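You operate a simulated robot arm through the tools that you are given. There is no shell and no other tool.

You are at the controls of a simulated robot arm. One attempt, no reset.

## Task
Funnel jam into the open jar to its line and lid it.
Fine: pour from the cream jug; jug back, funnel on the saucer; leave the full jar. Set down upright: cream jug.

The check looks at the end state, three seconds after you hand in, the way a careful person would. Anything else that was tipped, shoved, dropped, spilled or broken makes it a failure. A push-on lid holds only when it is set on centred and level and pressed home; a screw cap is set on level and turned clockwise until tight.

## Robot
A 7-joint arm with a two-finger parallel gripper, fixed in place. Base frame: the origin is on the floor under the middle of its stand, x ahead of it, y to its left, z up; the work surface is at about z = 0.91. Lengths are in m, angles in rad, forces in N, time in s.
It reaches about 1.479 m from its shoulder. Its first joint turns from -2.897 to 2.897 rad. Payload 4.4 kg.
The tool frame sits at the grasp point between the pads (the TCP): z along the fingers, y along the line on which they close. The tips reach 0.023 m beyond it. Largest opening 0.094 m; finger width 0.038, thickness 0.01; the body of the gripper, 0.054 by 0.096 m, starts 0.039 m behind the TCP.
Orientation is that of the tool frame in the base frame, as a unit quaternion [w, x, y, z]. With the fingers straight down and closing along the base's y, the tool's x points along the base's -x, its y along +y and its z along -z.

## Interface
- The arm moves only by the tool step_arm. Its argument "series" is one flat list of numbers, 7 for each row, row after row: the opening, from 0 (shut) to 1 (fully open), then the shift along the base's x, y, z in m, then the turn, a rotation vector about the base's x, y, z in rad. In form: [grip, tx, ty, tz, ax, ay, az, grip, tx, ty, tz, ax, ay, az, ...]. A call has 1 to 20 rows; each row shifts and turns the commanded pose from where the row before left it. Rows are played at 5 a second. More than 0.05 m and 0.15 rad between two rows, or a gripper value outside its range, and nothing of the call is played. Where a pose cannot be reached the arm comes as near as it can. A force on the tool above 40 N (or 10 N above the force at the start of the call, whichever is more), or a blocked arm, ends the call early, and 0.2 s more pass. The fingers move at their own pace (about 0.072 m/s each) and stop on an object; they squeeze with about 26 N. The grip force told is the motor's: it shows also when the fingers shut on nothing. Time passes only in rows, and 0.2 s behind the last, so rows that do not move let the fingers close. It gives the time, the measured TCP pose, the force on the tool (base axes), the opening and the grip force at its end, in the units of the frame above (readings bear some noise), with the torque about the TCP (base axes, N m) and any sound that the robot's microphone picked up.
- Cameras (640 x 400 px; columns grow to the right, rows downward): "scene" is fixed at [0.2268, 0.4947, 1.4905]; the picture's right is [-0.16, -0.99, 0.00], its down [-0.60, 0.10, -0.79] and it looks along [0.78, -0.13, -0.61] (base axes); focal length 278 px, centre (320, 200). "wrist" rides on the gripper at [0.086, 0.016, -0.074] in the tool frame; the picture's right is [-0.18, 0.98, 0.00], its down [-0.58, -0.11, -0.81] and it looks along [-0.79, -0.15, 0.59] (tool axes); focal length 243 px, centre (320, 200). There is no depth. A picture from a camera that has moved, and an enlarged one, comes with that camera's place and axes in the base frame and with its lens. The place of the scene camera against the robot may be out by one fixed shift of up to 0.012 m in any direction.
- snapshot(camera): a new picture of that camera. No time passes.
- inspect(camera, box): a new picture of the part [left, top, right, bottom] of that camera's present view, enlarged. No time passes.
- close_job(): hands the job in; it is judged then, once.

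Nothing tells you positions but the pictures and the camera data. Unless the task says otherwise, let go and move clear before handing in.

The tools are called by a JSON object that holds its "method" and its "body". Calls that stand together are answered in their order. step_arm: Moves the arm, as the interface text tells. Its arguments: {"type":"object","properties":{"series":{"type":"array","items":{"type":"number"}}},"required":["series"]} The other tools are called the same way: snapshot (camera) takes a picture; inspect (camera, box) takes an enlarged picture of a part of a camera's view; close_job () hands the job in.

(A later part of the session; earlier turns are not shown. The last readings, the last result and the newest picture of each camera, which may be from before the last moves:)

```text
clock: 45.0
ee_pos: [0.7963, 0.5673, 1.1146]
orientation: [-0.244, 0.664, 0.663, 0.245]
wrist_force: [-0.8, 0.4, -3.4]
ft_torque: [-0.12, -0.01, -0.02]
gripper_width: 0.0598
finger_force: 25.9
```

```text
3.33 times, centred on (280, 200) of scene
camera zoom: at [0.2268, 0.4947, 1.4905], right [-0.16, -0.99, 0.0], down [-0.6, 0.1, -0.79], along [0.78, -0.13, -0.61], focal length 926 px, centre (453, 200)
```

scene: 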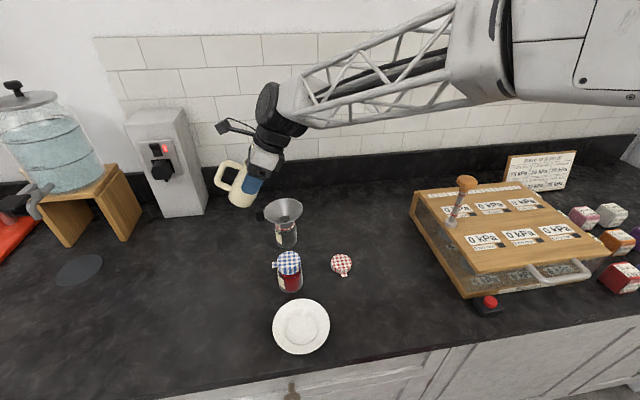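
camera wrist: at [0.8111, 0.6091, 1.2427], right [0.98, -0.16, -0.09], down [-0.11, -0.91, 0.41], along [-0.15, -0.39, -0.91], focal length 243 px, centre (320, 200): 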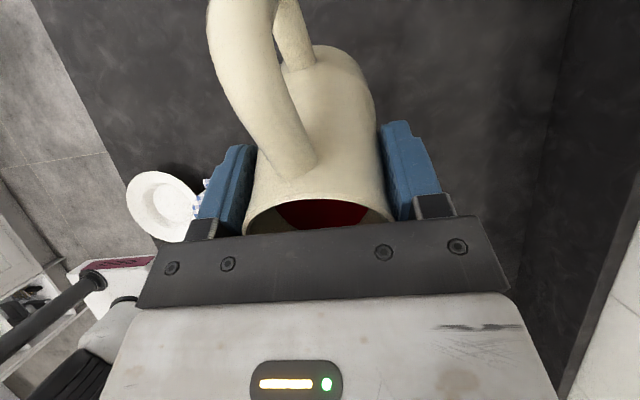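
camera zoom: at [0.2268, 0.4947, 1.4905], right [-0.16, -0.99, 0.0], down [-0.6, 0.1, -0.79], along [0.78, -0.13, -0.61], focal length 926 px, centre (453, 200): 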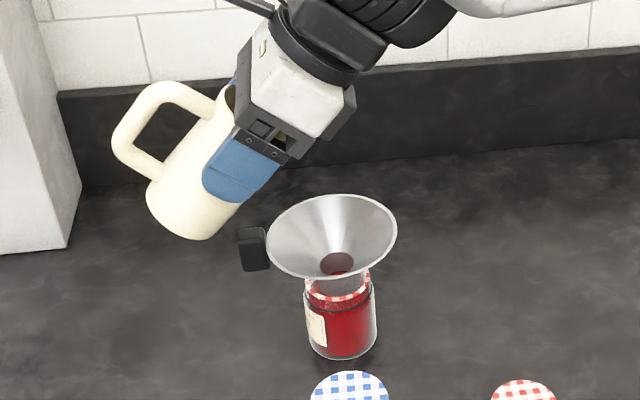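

The flow has stopped and the surface sits about at the line. I'm bringing the jug back upright above the funnel, keeping the spout over the cone.

{"method": "step_arm", "body": {"series": [0, 0, 0, 0.015, -0.14, 0, 0, 0, 0, 0, 0.025, -0.14, 0, 0, 0, 0, 0, 0.025, -0.14, 0, 0, 0, 0, 0, 0.015, -0.1443, 0, 0, 0, 0, 0, 0, -0.1442, 0, 0, 0, 0, 0, 0, 0, 0, 0, 0, 0, 0, 0, 0, 0, 0, 0, 0, 0, 0, 0, 0, 0, 0, 0, 0, 0, 0, 0, 0]}}

{"method": "snapshot", "body": {"camera": "scene"}}

{"method": "inspect", "body": {"camera": "scene", "box": [220, 120, 340, 250]}}

{"method": "snapshot", "body": {"camera": "wrist"}}

```text
clock: 47.0
ee_pos: [0.7951, 0.5663, 1.194]
orientation: [0.001, 0.707, 0.707, -0.001]
wrist_force: [-0.5, 0.9, -2.9]
ft_torque: [-0.05, -0.01, -0.07]
gripper_width: 0.0598
finger_force: 25.6
```

```text
taken
```

scene: 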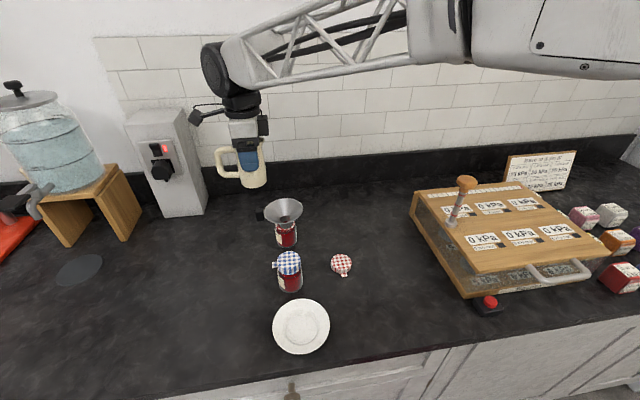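

```text
3.08 times, centred on (280, 185) of scene
camera zoom: at [0.2268, 0.4947, 1.4905], right [-0.16, -0.99, 0.0], down [-0.6, 0.1, -0.79], along [0.78, -0.13, -0.61], focal length 854 px, centre (443, 246)
```

zoom: 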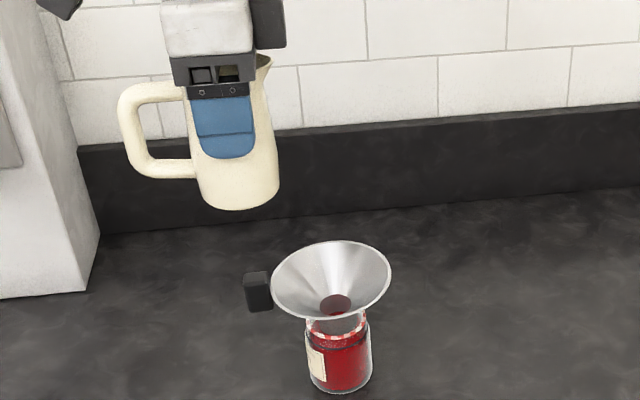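

```text
taken
camera wrist: at [0.8107, 0.6529, 1.2706], right [0.98, -0.18, 0.0], down [-0.11, -0.58, 0.81], along [-0.15, -0.79, -0.59], focal length 243 px, centre (320, 200)
```

wrist: 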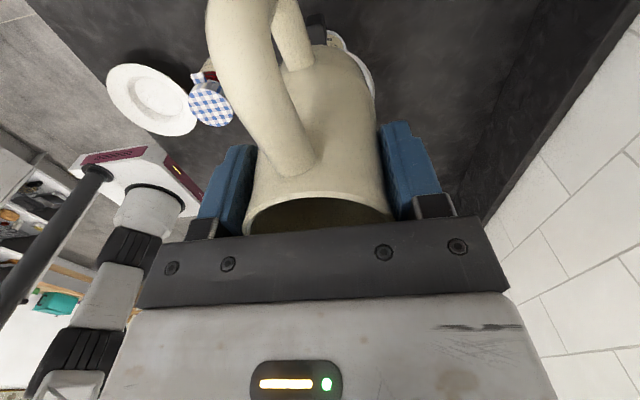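

The jug is upright with no drips showing. I'm carrying it back over its original place and lowering to just above the counter, from where the wrist camera sees the jar at a low angle.

{"method": "step_arm", "body": {"series": [0, 0.03, -0.005, 0, 0, 0, 0, 0, 0.038, -0.006, 0, 0, 0, 0, 0, 0.038, -0.006, 0, 0, 0, 0, 0, 0.0395, -0.0067, 0, 0, 0, 0, 0, 0, 0, -0.03, 0, 0, 0, 0, 0, 0, -0.04, 0, 0, 0, 0, 0, 0, -0.04, 0, 0, 0, 0, 0, 0, -0.04, 0, 0, 0, 0, 0, 0, -0.03, 0, 0, 0, 0, 0, 0, -0.018, 0, 0, 0, 0, 0, 0, 0, 0, 0, 0]}}

{"method": "snapshot", "body": {"camera": "wrist"}}

{"method": "inspect", "body": {"camera": "wrist", "box": [60, 120, 220, 240]}}

{"method": "inspect", "body": {"camera": "scene", "box": [220, 140, 330, 230]}}

```text
clock: 49.4
ee_pos: [0.9394, 0.5453, 0.9968]
orientation: [0.001, 0.707, 0.707, -0.001]
wrist_force: [0.3, 0.0, -2.9]
ft_torque: [-0.06, 0.01, -0.02]
gripper_width: 0.0598
finger_force: 26.3
```

```text
taken
camera wrist: at [0.955, 0.6312, 1.0725], right [0.98, -0.18, 0.0], down [-0.11, -0.58, 0.81], along [-0.15, -0.79, -0.59], focal length 243 px, centre (320, 200)
```

wrist: 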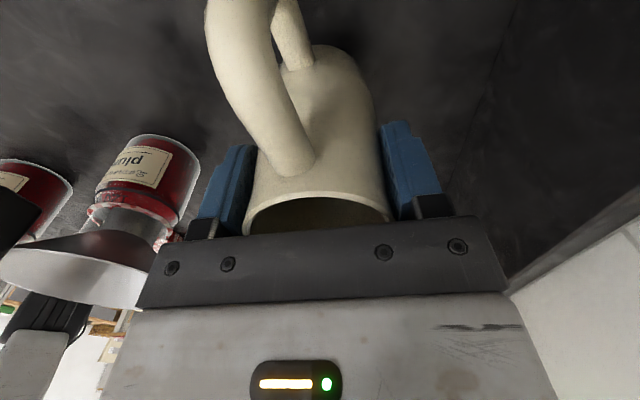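

```text
3.33 times, centred on (140, 180) of wrist
camera zoom: at [0.955, 0.6312, 1.0725], right [0.98, -0.18, 0.0], down [-0.11, -0.58, 0.81], along [-0.15, -0.79, -0.59], focal length 809 px, centre (920, 267)
```

zoom: 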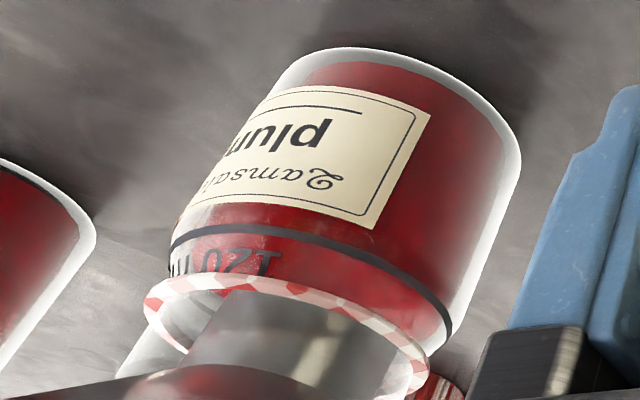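

```text
4.44 times, centred on (275, 185) of scene
camera zoom: at [0.2268, 0.4947, 1.4905], right [-0.16, -0.99, 0.0], down [-0.6, 0.1, -0.79], along [0.78, -0.13, -0.61], focal length 1234 px, centre (520, 267)
```

zoom: 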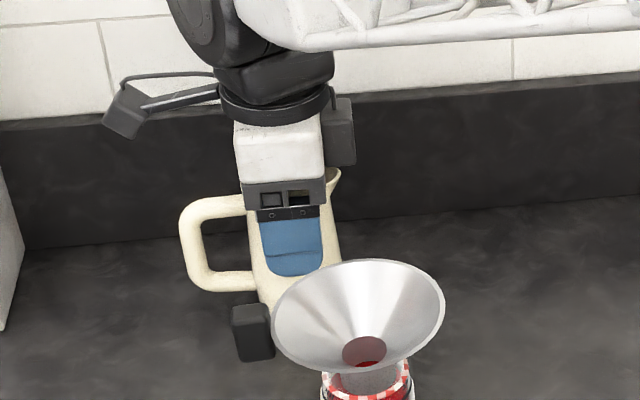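

The jar shows "120 ml" at its line. I'm enlarging to see the jam surface against the line at this lower angle.

{"method": "inspect", "body": {"camera": "wrist", "box": [95, 165, 180, 225]}}

{"method": "inspect", "body": {"camera": "wrist", "box": [150, 170, 200, 215]}}

```text
6.67 times, centred on (138, 195) of wrist
camera zoom: at [0.955, 0.6312, 1.0725], right [0.98, -0.18, 0.0], down [-0.11, -0.58, 0.81], along [-0.15, -0.79, -0.59], focal length 1618 px, centre (1537, 233)
```

zoom: 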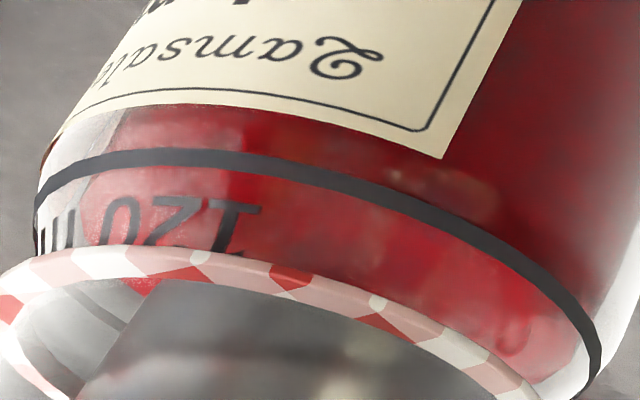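

```text
8.89 times, centred on (175, 192) of wrist
camera zoom: at [0.955, 0.6312, 1.0725], right [0.98, -0.18, 0.0], down [-0.11, -0.58, 0.81], along [-0.15, -0.79, -0.59], focal length 2157 px, centre (1609, 267)
```

zoom: 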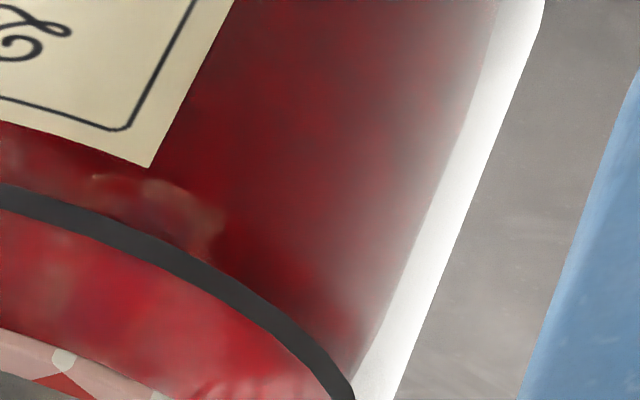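

{"method": "inspect", "body": {"camera": "scene", "box": [270, 222, 310, 247]}}

{"method": "inspect", "body": {"camera": "wrist", "box": [95, 175, 135, 205]}}

{"method": "inspect", "body": {"camera": "wrist", "box": [140, 180, 180, 210]}}

```text
16.00 times, centred on (290, 234) of scene
camera zoom: at [0.2268, 0.4947, 1.4905], right [-0.16, -0.99, 0.0], down [-0.6, 0.1, -0.79], along [0.78, -0.13, -0.61], focal length 4443 px, centre (800, -352)
```

zoom: 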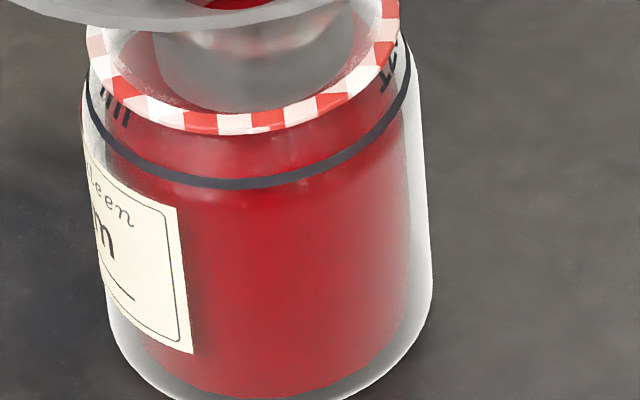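

```text
13.33 times, centred on (115, 190) of wrist
camera zoom: at [0.955, 0.6312, 1.0725], right [0.98, -0.18, 0.0], down [-0.11, -0.58, 0.81], along [-0.15, -0.79, -0.59], focal length 3235 px, centre (3053, 333)
```

zoom: 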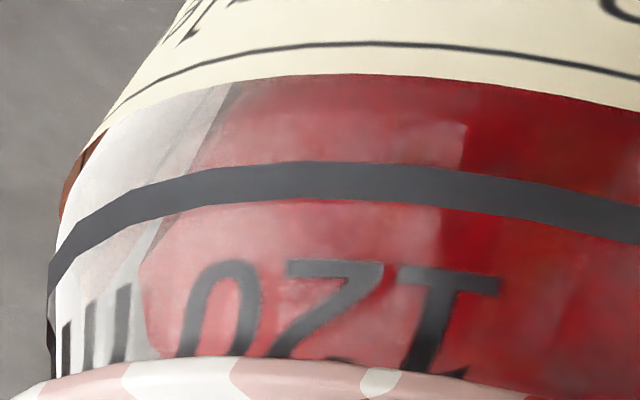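

```text
13.33 times, centred on (160, 195) of wrist
camera zoom: at [0.955, 0.6312, 1.0725], right [0.98, -0.18, 0.0], down [-0.11, -0.58, 0.81], along [-0.15, -0.79, -0.59], focal length 3235 px, centre (2453, 267)
```

zoom: 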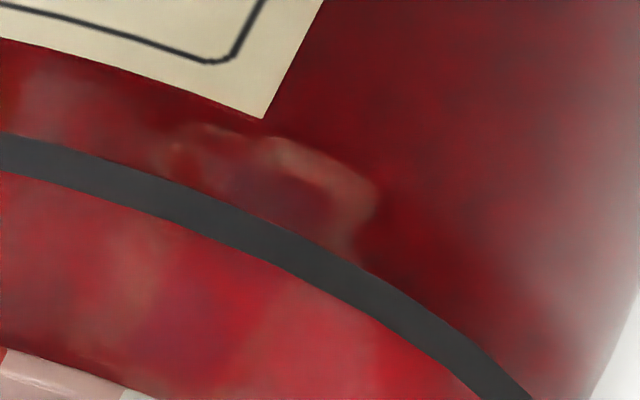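

From here the level looks a few mm under or at the line, but reflections make it uncertain. The jug is over its place, so I'm setting it down and will then take a level view of the jar with the free camera.

{"method": "step_arm", "body": {"series": [0, 0, 0, -0.005, 0, 0, 0, 0, 0, 0, -0.003, 0, 0, 0, 0, 0, 0, -0.0015, 0, 0, 0, 0, 0, 0, 0, 0, 0, 0]}}

```text
clock: 50.4
ee_pos: [0.9406, 0.5438, 0.9882]
orientation: [0.0, 0.707, 0.707, -0.001]
wrist_force: [0.1, 0.1, -4.2]
ft_torque: [-0.06, -0.02, 0.04]
gripper_width: 0.0596
finger_force: 26.1
```

{"method": "step_arm", "body": {"series": [0, 0, 0, -0.0015, 0, 0, 0, 0, 0, 0, 0, 0, 0, 0]}}

```text
clock: 51.0
ee_pos: [0.9405, 0.5441, 0.9865]
orientation: [0.001, 0.707, 0.707, -0.001]
wrist_force: [-0.4, 0.5, -3.4]
ft_torque: [-0.09, -0.01, -0.01]
gripper_width: 0.0596
finger_force: 25.9
```

{"method": "step_arm", "body": {"series": [0, 0, 0, -0.0015, 0, 0, 0, 0, 0, 0, 0, 0, 0, 0]}}

```text
clock: 51.6
ee_pos: [0.9409, 0.5427, 0.9863]
orientation: [-0.001, 0.707, 0.707, 0.0]
wrist_force: [-1.7, 0.6, 3.5]
ft_torque: [0.16, 0.07, 0.0]
gripper_width: 0.0598
finger_force: 26.0
```

The jug is on the counter (force reversed to +3.5 N). I'm opening the fingers and rising straight up.

{"method": "step_arm", "body": {"series": [0.8, 0, 0, 0, 0, 0, 0, 1, 0, 0, 0, 0, 0, 0, 1, 0, 0, 0, 0, 0, 0, 1, 0, 0, 0.02, 0, 0, 0, 1, 0, 0, 0.03, 0, 0, 0, 1, 0, 0, 0.04, 0, 0, 0, 1, 0, 0, 0.04, 0, 0, 0, 1, 0, 0, 0.02, 0, 0, 0, 1, 0, 0, 0, 0, 0, 0]}}

{"method": "snapshot", "body": {"camera": "wrist"}}

{"method": "inspect", "body": {"camera": "scene", "box": [220, 150, 340, 250]}}

```text
clock: 53.6
ee_pos: [0.942, 0.5422, 1.1371]
orientation: [0.001, 0.707, 0.707, -0.001]
wrist_force: [0.6, 0.7, -0.4]
ft_torque: [-0.01, 0.01, -0.01]
gripper_width: 0.094
finger_force: 0.1
```

```text
taken
camera wrist: at [0.957, 0.6287, 1.2119], right [0.98, -0.18, 0.0], down [-0.11, -0.58, 0.81], along [-0.15, -0.79, -0.59], focal length 243 px, centre (320, 200)
```

wrist: 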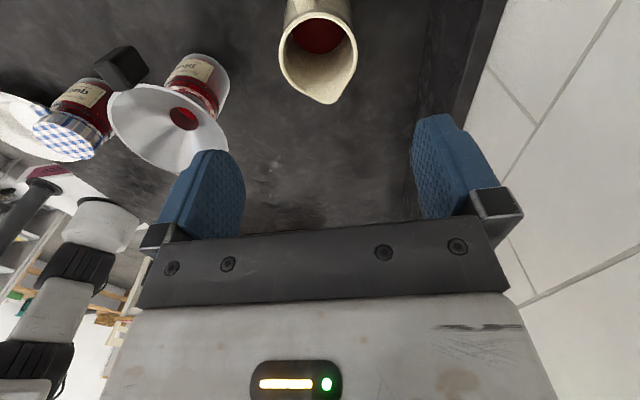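

```text
4.00 times, centred on (280, 200) of scene
camera zoom: at [0.2268, 0.4947, 1.4905], right [-0.16, -0.99, 0.0], down [-0.6, 0.1, -0.79], along [0.78, -0.13, -0.61], focal length 1111 px, centre (480, 200)
```

zoom: 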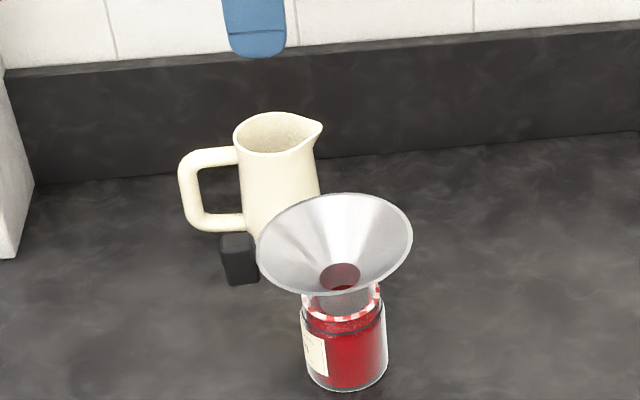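

The jug stands back in its place, upright. Now I'm moving to the +y side of the jar and tilting the tool back so the wrist camera looks horizontally at the fill line.

{"method": "step_arm", "body": {"series": [1, -0.039, 0.039, 0, 0, 0, 0, 1, -0.04, 0.04, 0, 0, 0, 0, 1, -0.04, 0.039, 0, 0, 0, 0, 1, 0, 0, -0.03, -0.126, 0, 0, 1, 0, 0, -0.035, -0.126, 0, 0, 1, 0, 0, -0.035, -0.126, 0, 0, 1, 0, 0, -0.035, -0.126, 0, 0, 1, 0, 0, -0.035, -0.126, 0, 0, 1, 0, 0, 0, 0, 0, 0]}}

{"method": "snapshot", "body": {"camera": "wrist"}}

{"method": "snapshot", "body": {"camera": "scene"}}

```text
refused: row 1 steps farther than a row can; nothing moved
```

```text
taken
camera wrist: at [0.957, 0.6287, 1.2119], right [0.98, -0.18, 0.0], down [-0.11, -0.58, 0.81], along [-0.15, -0.79, -0.59], focal length 243 px, centre (320, 200)
```

wrist: 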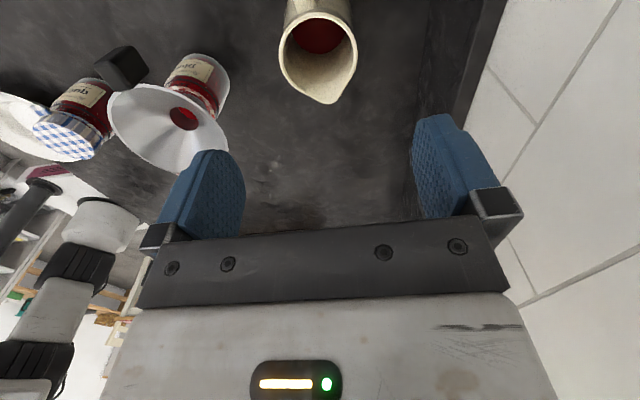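

```text
taken
```

scene: 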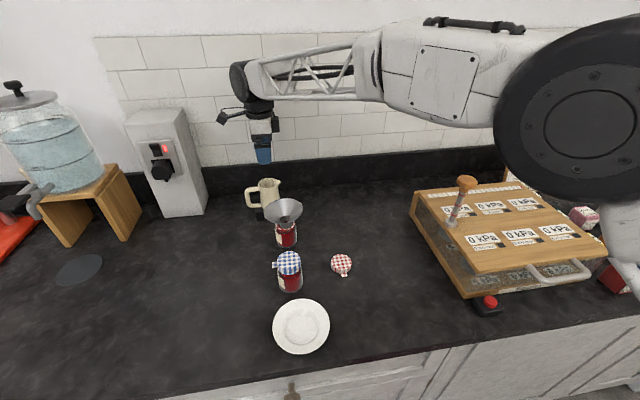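

That call was refused because the diagonal steps were too long; nothing moved. I'm repeating it with shorter steps.

{"method": "step_arm", "body": {"series": [1, -0.0297, 0.0295, 0, 0, 0, 0, 1, -0.0297, 0.0295, 0, 0, 0, 0, 1, -0.0297, 0.0295, 0, 0, 0, 0, 1, -0.0297, 0.0295, 0, 0, 0, 0, 1, 0, 0, -0.02, -0.126, 0, 0, 1, 0, 0, -0.025, -0.126, 0, 0, 1, 0, 0, -0.025, -0.126, 0, 0, 1, 0, 0, -0.025, -0.126, 0, 0, 1, 0, 0, -0.025, -0.126, 0, 0, 1, 0, 0, 0, 0, 0, 0]}}

{"method": "snapshot", "body": {"camera": "wrist"}}

{"method": "snapshot", "body": {"camera": "scene"}}

```text
clock: 55.8
ee_pos: [0.8219, 0.6636, 1.0161]
orientation: [0.22, 0.672, 0.672, -0.22]
wrist_force: [0.0, 0.8, -0.6]
ft_torque: [-0.01, -0.02, 0.02]
gripper_width: 0.0939
finger_force: 0.1
```

```text
taken
camera wrist: at [0.8376, 0.776, 1.0254], right [0.98, -0.15, 0.11], down [-0.11, 0.01, 0.99], along [-0.15, -0.99, -0.01], focal length 243 px, centre (320, 200)
```

wrist: 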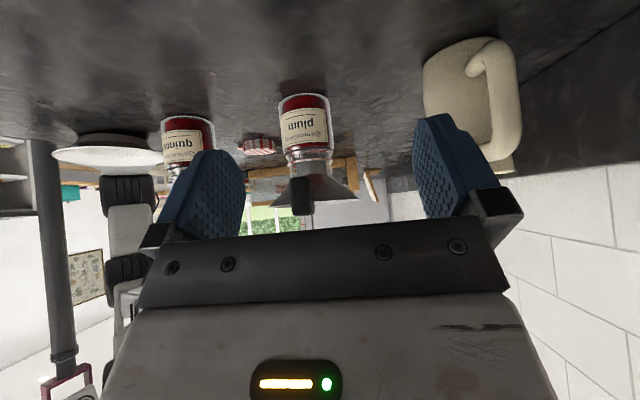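

```text
taken
```

scene: 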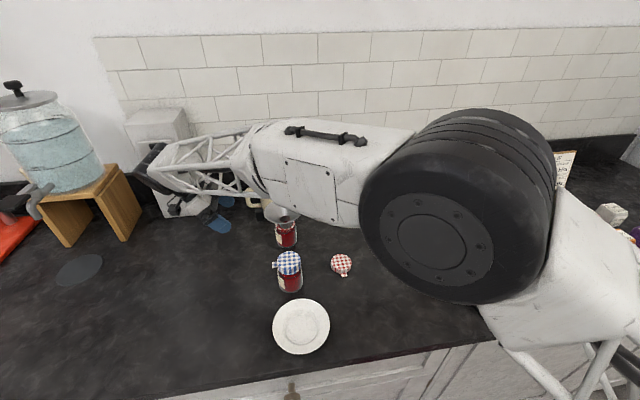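

The camera now looks almost horizontally at the jar; the elbow has come lower over the counter, so I won't go further down. I'm enlarging the jar here.

{"method": "inspect", "body": {"camera": "wrist", "box": [270, 85, 340, 185]}}

{"method": "inspect", "body": {"camera": "wrist", "box": [274, 130, 338, 170]}}

{"method": "inspect", "body": {"camera": "wrist", "box": [155, 105, 225, 170]}}

{"method": "inspect", "body": {"camera": "scene", "box": [340, 90, 640, 330]}}

```text
4.00 times, centred on (305, 135) of wrist
camera zoom: at [0.8376, 0.776, 1.0254], right [0.98, -0.15, 0.11], down [-0.11, 0.01, 0.99], along [-0.15, -0.99, -0.01], focal length 970 px, centre (380, 460)
```

zoom: 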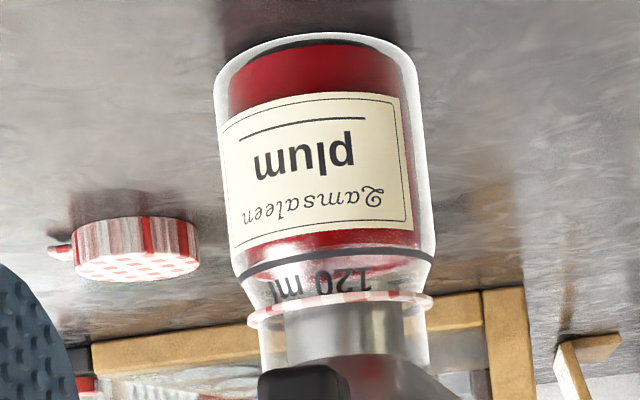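

```text
10.00 times, centred on (306, 150) of wrist
camera zoom: at [0.8376, 0.776, 1.0254], right [0.98, -0.15, 0.11], down [-0.11, 0.01, 0.99], along [-0.15, -0.99, -0.01], focal length 2426 px, centre (460, 700)
```

zoom: 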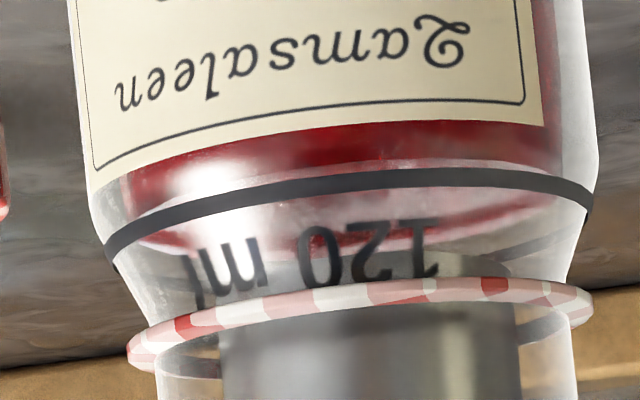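

```text
6.15 times, centred on (190, 138) of wrist
camera zoom: at [0.8376, 0.776, 1.0254], right [0.98, -0.15, 0.11], down [-0.11, 0.01, 0.99], along [-0.15, -0.99, -0.01], focal length 1493 px, centre (1120, 585)
```

zoom: 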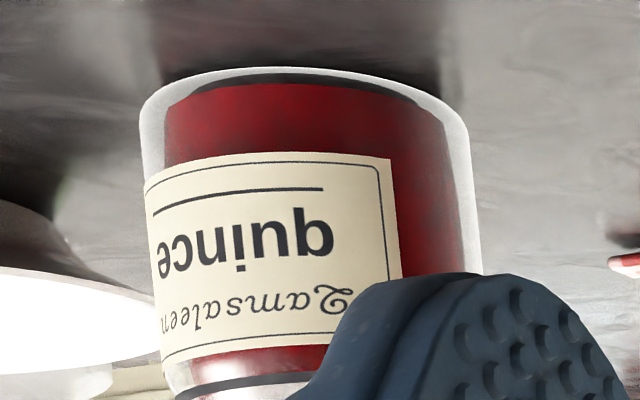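

```text
1.67 times, centred on (490, 210) of scene
camera zoom: at [0.2268, 0.4947, 1.4905], right [-0.16, -0.99, 0.0], down [-0.6, 0.1, -0.79], along [0.78, -0.13, -0.61], focal length 463 px, centre (37, 183)
```

zoom: 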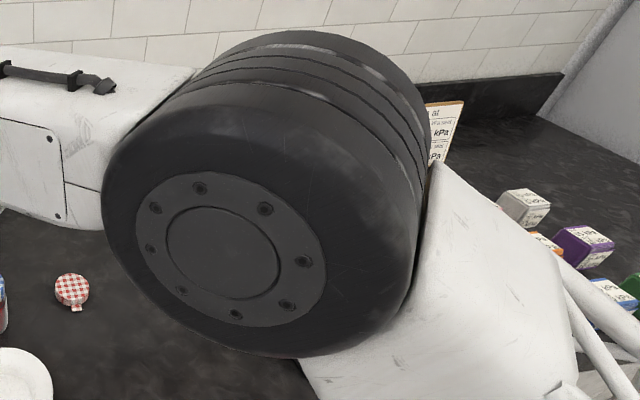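

This is a clear view: the surface is just under the line, and the full quince jar looks about the same. I'm zooming further on both for a direct comparison.

{"method": "inspect", "body": {"camera": "wrist", "box": [276, 136, 308, 160]}}

{"method": "inspect", "body": {"camera": "wrist", "box": [306, 132, 338, 156]}}

{"method": "inspect", "body": {"camera": "wrist", "box": [166, 150, 198, 174]}}

```text
16.00 times, centred on (292, 148) of wrist
camera zoom: at [0.8376, 0.776, 1.0254], right [0.98, -0.15, 0.11], down [-0.11, 0.01, 0.99], along [-0.15, -0.99, -0.01], focal length 3882 px, centre (768, 1032)
```

zoom: 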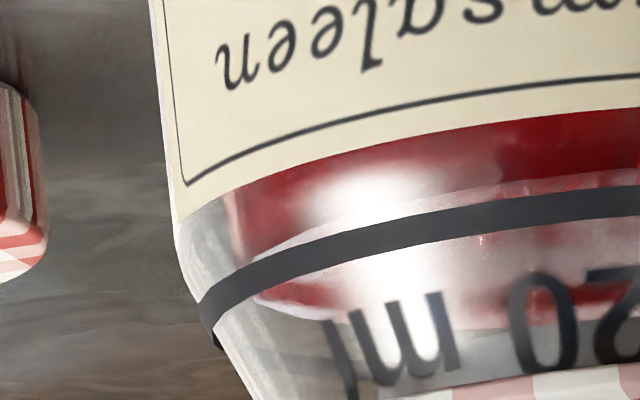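

```text
16.00 times, centred on (322, 144) of wrist
camera zoom: at [0.8376, 0.776, 1.0254], right [0.98, -0.15, 0.11], down [-0.11, 0.01, 0.99], along [-0.15, -0.99, -0.01], focal length 3882 px, centre (288, 1096)
```

zoom: 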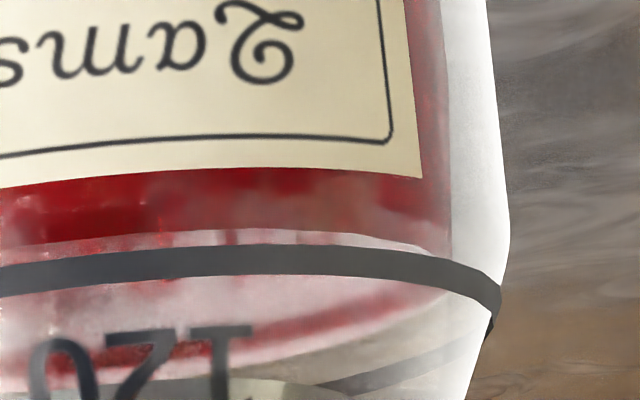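

```text
16.00 times, centred on (182, 162) of wrist
camera zoom: at [0.8376, 0.776, 1.0254], right [0.98, -0.15, 0.11], down [-0.11, 0.01, 0.99], along [-0.15, -0.99, -0.01], focal length 3882 px, centre (2528, 808)
```

zoom: 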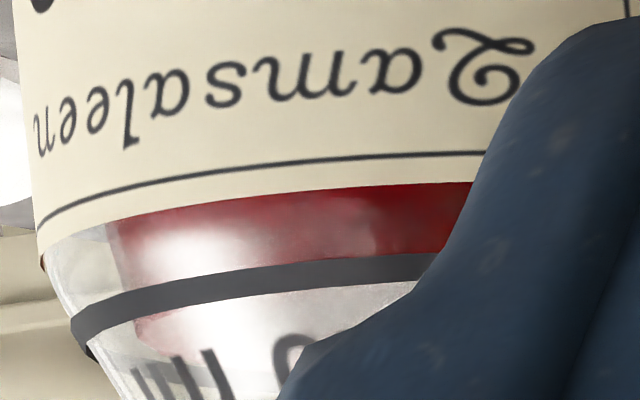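

The surface is about 3 mm below the line here, while the quince jar is filled exactly to its line, so I'll top up by roughly 6 ml. I'm returning above the jug by the same path.

{"method": "step_arm", "body": {"series": [1, 0, 0, 0.025, 0.126, 0, 0, 1, 0, 0, 0.025, 0.126, 0, 0, 1, 0, 0, 0.025, 0.126, 0, 0, 1, 0, 0, 0.025, 0.126, 0, 0, 1, 0, 0, 0.02, 0.126, 0, 0, 1, 0.0297, -0.0295, 0, 0, 0, 0, 1, 0.0297, -0.0295, 0, 0, 0, 0, 1, 0.0297, -0.0295, 0, 0, 0, 0, 1, 0.0297, -0.0295, 0, 0, 0, 0, 1, 0, 0, 0, 0, 0, 0]}}

{"method": "snapshot", "body": {"camera": "wrist"}}

{"method": "inspect", "body": {"camera": "wrist", "box": [240, 0, 420, 180]}}

{"method": "snapshot", "body": {"camera": "scene"}}

```text
clock: 58.0
ee_pos: [0.9413, 0.5434, 1.1346]
orientation: [0.001, 0.707, 0.707, 0.0]
wrist_force: [0.3, 0.1, -1.4]
ft_torque: [-0.04, 0.0, 0.0]
gripper_width: 0.094
finger_force: 0.0
```

```text
taken
camera wrist: at [0.957, 0.6296, 1.2101], right [0.98, -0.18, 0.0], down [-0.11, -0.58, 0.81], along [-0.15, -0.79, -0.59], focal length 243 px, centre (320, 200)
```

wrist: 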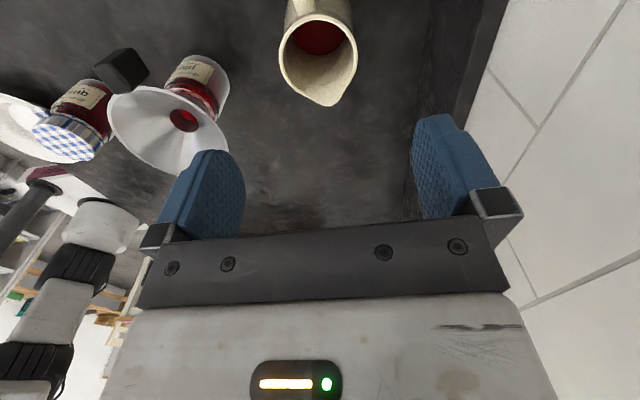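

```text
2.22 times, centred on (330, 90) of wrist
camera zoom: at [0.957, 0.6296, 1.2101], right [0.98, -0.18, 0.0], down [-0.11, -0.58, 0.81], along [-0.15, -0.79, -0.59], focal length 539 px, centre (298, 444)
```

zoom: 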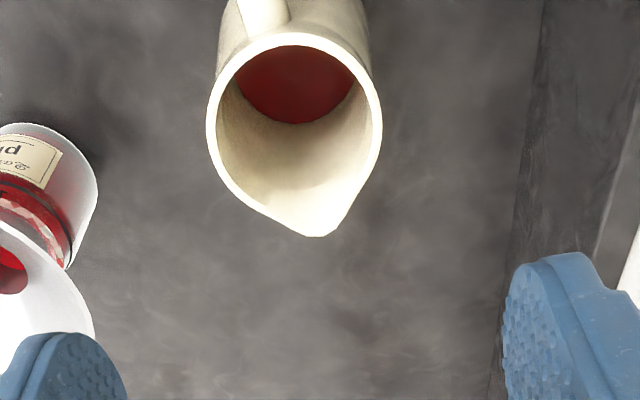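

```text
taken
```

scene: 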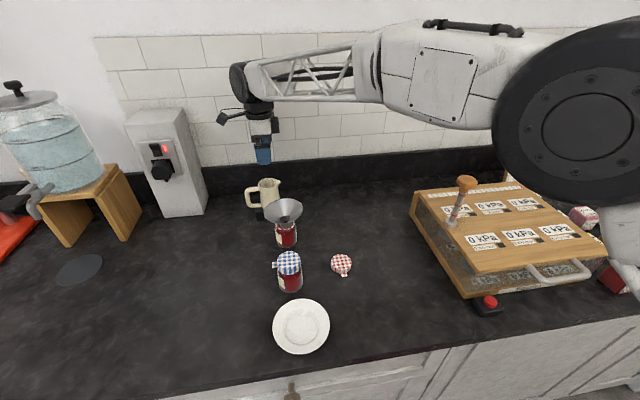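

The gripper is back over the jug with nothing disturbed. I'm descending and gripping it as before.

{"method": "step_arm", "body": {"series": [1, 0, 0, -0.04, 0, 0, 0, 1, 0, 0, -0.04, 0, 0, 0, 1, 0, 0, -0.035, 0, 0, 0, 1, 0, 0, -0.02, 0, 0, 0, 1, 0, 0, -0.0145, 0, 0, 0, 0.7, 0, 0, 0, 0, 0, 0, 0, 0, 0, 0, 0, 0, 0, 0, 0, 0, 0, 0, 0, 0, 0, 0, 0, 0, 0, 0, 0, 0, 0, 0, 0, 0, 0, 0]}}

{"method": "snapshot", "body": {"camera": "wrist"}}

```text
clock: 60.2
ee_pos: [0.9389, 0.5409, 0.9852]
orientation: [0.0, 0.707, 0.707, -0.001]
wrist_force: [-0.6, -0.2, 1.7]
ft_torque: [0.0, 0.06, 0.02]
gripper_width: 0.0599
finger_force: 26.0
```

```text
taken
camera wrist: at [0.9549, 0.628, 1.0612], right [0.98, -0.18, 0.0], down [-0.11, -0.58, 0.81], along [-0.15, -0.79, -0.59], focal length 243 px, centre (320, 200)
```

wrist: 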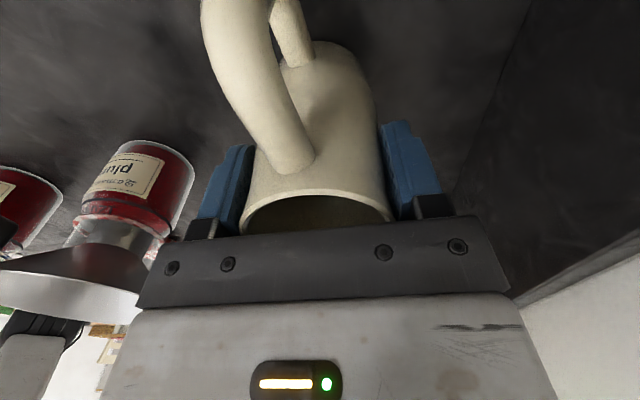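

The jug is held again. I'm lifting and carrying it to the +y side of the funnel as before.

{"method": "step_arm", "body": {"series": [0, 0, 0, 0.01, 0, 0, 0, 0, 0, 0, 0.03, 0, 0, 0, 0, 0, 0, 0.035, 0, 0, 0, 0, 0, 0, 0.035, 0, 0, 0, 0, 0, 0, 0.035, 0, 0, 0, 0, 0, 0.005, 0.033, 0, 0, 0, 0, -0.02, 0.01, 0, 0, 0, 0, 0, -0.03, 0.01, 0, 0, 0, 0, 0, -0.03, 0.01, 0, 0, 0, 0, 0, -0.03, 0.01, 0, 0, 0, 0, 0, -0.025, 0.01, 0, 0, 0, 0, 0, -0.0105, 0.005, 0, 0, 0, 0, 0, 0, 0, 0, 0, 0, 0]}}

{"method": "inspect", "body": {"camera": "scene", "box": [200, 120, 340, 250]}}

{"method": "snapshot", "body": {"camera": "wrist"}}

```text
clock: 63.0
ee_pos: [0.7958, 0.6039, 1.1628]
orientation: [0.001, 0.708, 0.707, -0.001]
wrist_force: [0.3, 0.3, -3.9]
ft_torque: [-0.09, 0.01, 0.04]
gripper_width: 0.0598
finger_force: 26.0
```

```text
3.08 times, centred on (270, 185) of scene
camera zoom: at [0.2268, 0.4947, 1.4905], right [-0.16, -0.99, 0.0], down [-0.6, 0.1, -0.79], along [0.78, -0.13, -0.61], focal length 854 px, centre (474, 246)
```

zoom: 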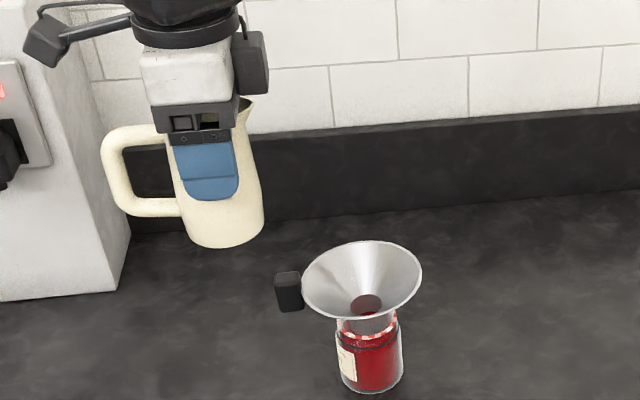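

```text
taken
camera wrist: at [0.8108, 0.6907, 1.2387], right [0.98, -0.18, 0.0], down [-0.11, -0.58, 0.81], along [-0.15, -0.79, -0.59], focal length 243 px, centre (320, 200)
```

wrist: 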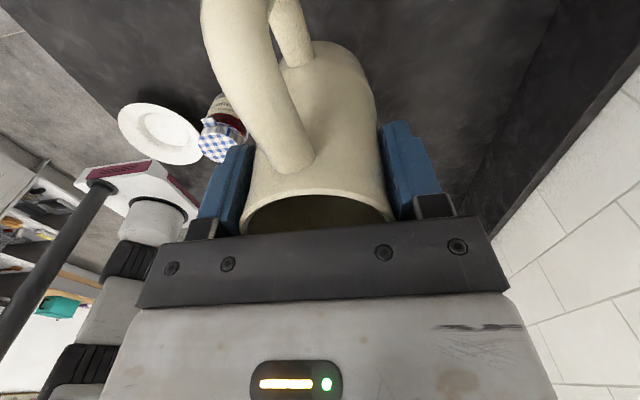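

The jug is in position. I'm tilting in one smooth motion to 60° with the spout over the funnel, short of where flow should resume.

{"method": "step_arm", "body": {"series": [0, 0, 0, 0, 0.1309, 0, 0, 0, 0, -0.01, -0.008, 0.1309, 0, 0, 0, 0, -0.01, -0.0116, 0.1309, 0, 0, 0, 0, -0.0105, -0.012, 0.1309, 0, 0, 0, 0, -0.0038, -0.0083, 0.131, 0, 0, 0, 0, -0.0038, -0.0083, 0.131, 0, 0, 0, 0, -0.002, 0, 0.131, 0, 0, 0, 0, -0.002, 0, 0.1, 0, 0]}}

{"method": "inspect", "body": {"camera": "scene", "box": [220, 140, 340, 260]}}

{"method": "inspect", "body": {"camera": "scene", "box": [270, 222, 310, 247]}}

```text
clock: 64.8
ee_pos: [0.7953, 0.5617, 1.1158]
orientation: [-0.344, 0.618, 0.618, 0.344]
wrist_force: [-0.8, -0.3, -3.7]
ft_torque: [-0.08, 0.0, -0.02]
gripper_width: 0.0599
finger_force: 26.1
```

```text
3.33 times, centred on (280, 200) of scene
camera zoom: at [0.2268, 0.4947, 1.4905], right [-0.16, -0.99, 0.0], down [-0.6, 0.1, -0.79], along [0.78, -0.13, -0.61], focal length 926 px, centre (453, 200)
```

zoom: 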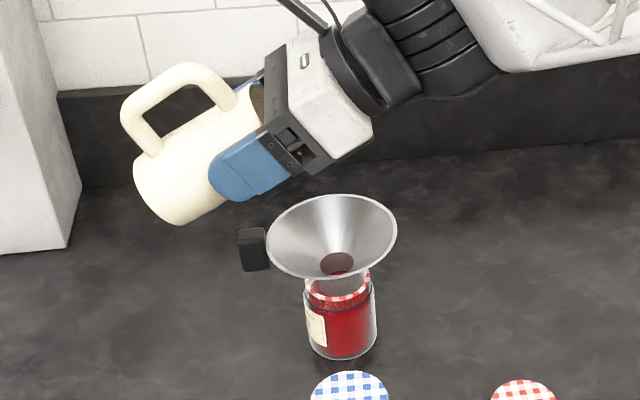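

```text
16.00 times, centred on (290, 234) of scene
camera zoom: at [0.2268, 0.4947, 1.4905], right [-0.16, -0.99, 0.0], down [-0.6, 0.1, -0.79], along [0.78, -0.13, -0.61], focal length 4443 px, centre (800, -352)
```

zoom: 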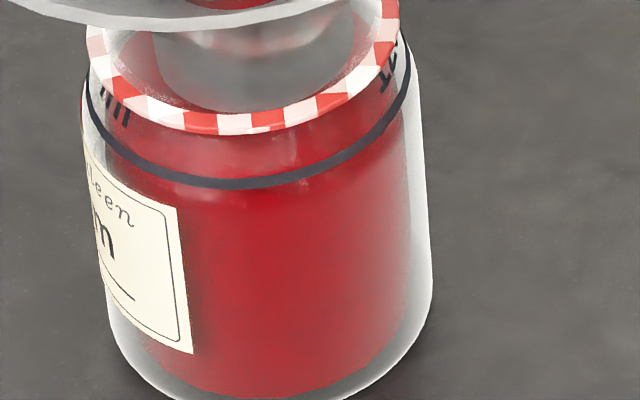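

No flow at 58°. I'm tilting to 66.4°, where it was last flowing slowly, with a short hold.

{"method": "step_arm", "body": {"series": [0, 0, -0.0015, 0.0022, 0.071, 0, 0, 0, 0, -0.0015, 0.0022, 0.071, 0, 0, 0, 0, 0, 0, 0, 0, 0]}}

{"method": "inspect", "body": {"camera": "scene", "box": [262, 190, 322, 240]}}

{"method": "inspect", "body": {"camera": "scene", "box": [270, 222, 310, 247]}}

```text
clock: 65.6
ee_pos: [0.7957, 0.5584, 1.12]
orientation: [-0.387, 0.592, 0.591, 0.387]
wrist_force: [0.3, -0.4, -4.3]
ft_torque: [-0.11, 0.0, -0.01]
gripper_width: 0.0597
finger_force: 26.0
```

```text
8.00 times, centred on (292, 215) of scene
camera zoom: at [0.2268, 0.4947, 1.4905], right [-0.16, -0.99, 0.0], down [-0.6, 0.1, -0.79], along [0.78, -0.13, -0.61], focal length 2222 px, centre (544, 80)
```

zoom: 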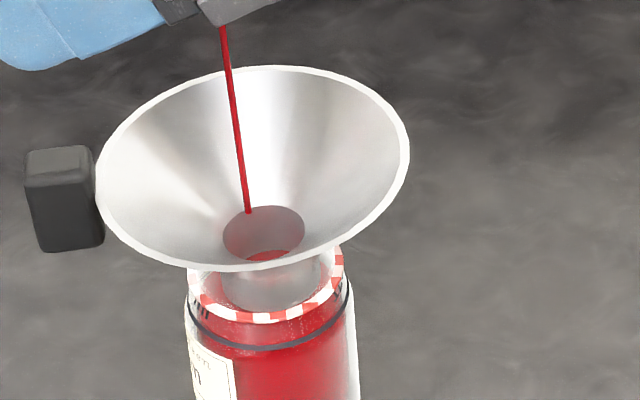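

```text
16.00 times, centred on (290, 234) of scene
camera zoom: at [0.2268, 0.4947, 1.4905], right [-0.16, -0.99, 0.0], down [-0.6, 0.1, -0.79], along [0.78, -0.13, -0.61], focal length 4443 px, centre (800, -352)
```

zoom: 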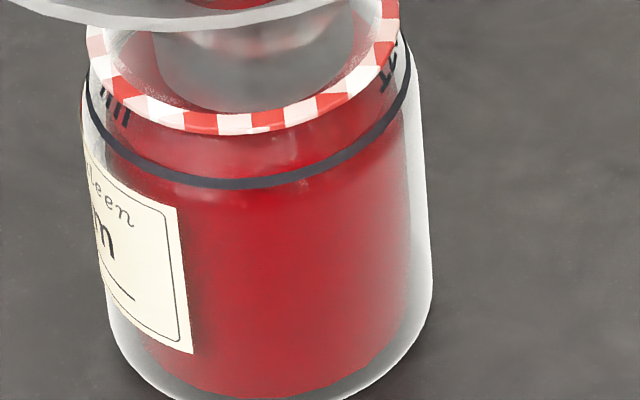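

The stream has resumed. I'm holding 0.8 s more for the last ~2 mm, then tilting back straight away.

{"method": "step_arm", "body": {"series": [0, 0, 0, 0, 0, 0, 0, 0, 0, 0, 0, 0, 0, 0, 0, 0, 0, 0, 0, 0, 0, 0, 0, 0, 0, 0, 0, 0, 0, 0, 0.0026, -0.0012, -0.15, 0, 0, 0, 0, 0.0026, -0.0012, -0.15, 0, 0, 0, 0, 0.0026, -0.0012, -0.15, 0, 0, 0, 0, 0, 0, 0, 0, 0, 0, 0, 0, 0, 0, 0, 0]}}

{"method": "inspect", "body": {"camera": "scene", "box": [270, 222, 310, 247]}}

{"method": "inspect", "body": {"camera": "scene", "box": [262, 190, 322, 240]}}

{"method": "inspect", "body": {"camera": "scene", "box": [220, 140, 340, 260]}}

```text
clock: 67.6
ee_pos: [0.7949, 0.5655, 1.1159]
orientation: [-0.245, 0.663, 0.664, 0.244]
wrist_force: [0.7, 0.6, -3.9]
ft_torque: [-0.11, -0.04, -0.01]
gripper_width: 0.0598
finger_force: 26.5
```

```text
16.00 times, centred on (290, 234) of scene
camera zoom: at [0.2268, 0.4947, 1.4905], right [-0.16, -0.99, 0.0], down [-0.6, 0.1, -0.79], along [0.78, -0.13, -0.61], focal length 4443 px, centre (800, -352)
```

zoom: 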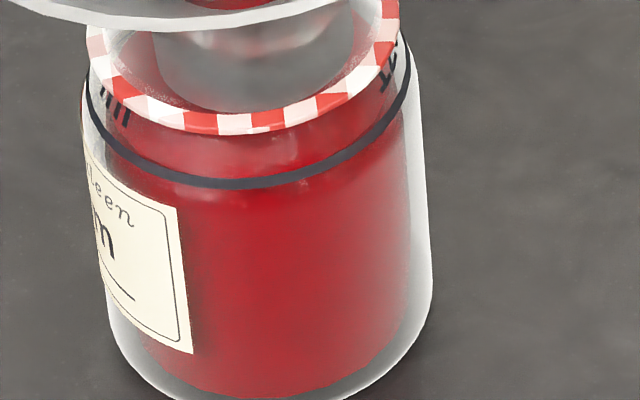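

```text
8.00 times, centred on (292, 215) of scene
camera zoom: at [0.2268, 0.4947, 1.4905], right [-0.16, -0.99, 0.0], down [-0.6, 0.1, -0.79], along [0.78, -0.13, -0.61], focal length 2222 px, centre (544, 80)
```

zoom: 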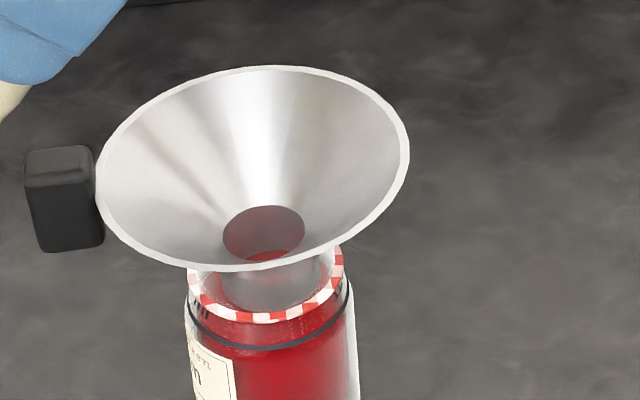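

```text
3.33 times, centred on (280, 200) of scene
camera zoom: at [0.2268, 0.4947, 1.4905], right [-0.16, -0.99, 0.0], down [-0.6, 0.1, -0.79], along [0.78, -0.13, -0.61], focal length 926 px, centre (453, 200)
```

zoom: 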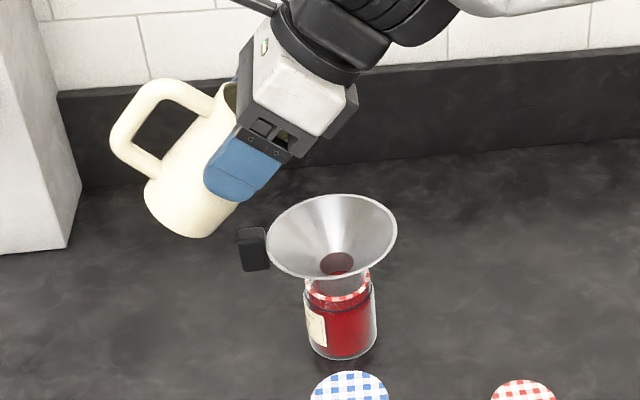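

The stream has stopped cleanly. I'm bringing the jug upright over the funnel, then back to its place.

{"method": "step_arm", "body": {"series": [0, 0, 0, 0.015, -0.14, 0, 0, 0, 0, 0, 0.025, -0.14, 0, 0, 0, 0, 0, 0.025, -0.14, 0, 0, 0, 0, 0, 0.015, -0.1443, 0, 0, 0, 0, 0, 0, -0.1442, 0, 0, 0, 0, 0, 0, 0, 0, 0, 0, 0, 0, 0, 0, 0, 0, 0, 0, 0, 0, 0, 0, 0, 0, 0.03, -0.005, 0, 0, 0, 0, 0, 0.038, -0.006, 0, 0, 0, 0, 0, 0.038, -0.006, 0, 0, 0, 0, 0, 0.0395, -0.0057, 0, 0, 0, 0, 0, 0, 0, -0.03, 0, 0, 0, 0, 0, 0, -0.04, 0, 0, 0, 0, 0, 0, -0.04, 0, 0, 0, 0, 0, 0, -0.04, 0, 0, 0, 0, 0, 0, -0.03, 0, 0, 0, 0, 0, 0, -0.018, 0, 0, 0]}}

{"method": "snapshot", "body": {"camera": "wrist"}}

{"method": "inspect", "body": {"camera": "scene", "box": [220, 140, 340, 250]}}

```text
clock: 71.4
ee_pos: [0.939, 0.5439, 0.9992]
orientation: [0.0, 0.707, 0.707, -0.001]
wrist_force: [0.0, 0.1, -2.5]
ft_torque: [-0.06, 0.02, -0.02]
gripper_width: 0.0597
finger_force: 25.9
```

```text
taken
camera wrist: at [0.9555, 0.6299, 1.074], right [0.98, -0.18, 0.0], down [-0.11, -0.58, 0.81], along [-0.15, -0.79, -0.59], focal length 243 px, centre (320, 200)
```

wrist: 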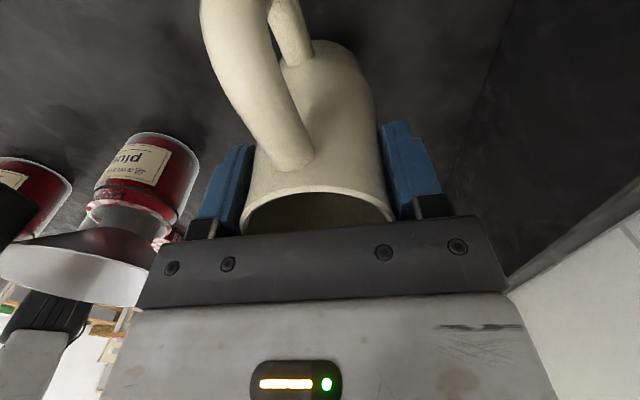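

```text
3.64 times, centred on (280, 195) of scene
camera zoom: at [0.2268, 0.4947, 1.4905], right [-0.16, -0.99, 0.0], down [-0.6, 0.1, -0.79], along [0.78, -0.13, -0.61], focal length 1010 px, centre (466, 218)
```

zoom: 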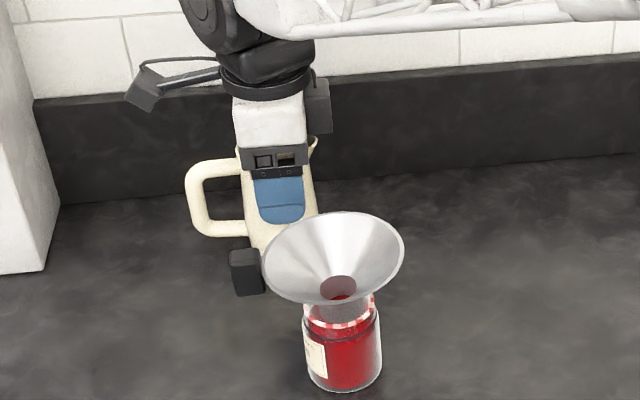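

The jug hovers over its place. I'm lowering the last centimetre gently until it touches.

{"method": "step_arm", "body": {"series": [0, 0, 0, -0.005, 0, 0, 0, 0, 0, 0, -0.004, 0, 0, 0, 0, 0, 0, -0.002, 0, 0, 0, 0, 0, 0, 0, 0, 0, 0]}}

```text
clock: 72.4
ee_pos: [0.9404, 0.5423, 0.9854]
orientation: [0.0, 0.707, 0.707, 0.0]
wrist_force: [0.1, 0.5, -3.3]
ft_torque: [-0.04, -0.04, 0.02]
gripper_width: 0.0597
finger_force: 26.7
```

{"method": "step_arm", "body": {"series": [0, 0, 0, -0.0013, 0, 0, 0, 0, 0, 0, 0, 0, 0, 0]}}

```text
clock: 73.0
ee_pos: [0.9408, 0.5436, 0.9864]
orientation: [0.0, 0.707, 0.707, 0.0]
wrist_force: [-1.1, -2.3, 2.3]
ft_torque: [-0.07, 0.06, 0.06]
gripper_width: 0.0596
finger_force: 26.1
```

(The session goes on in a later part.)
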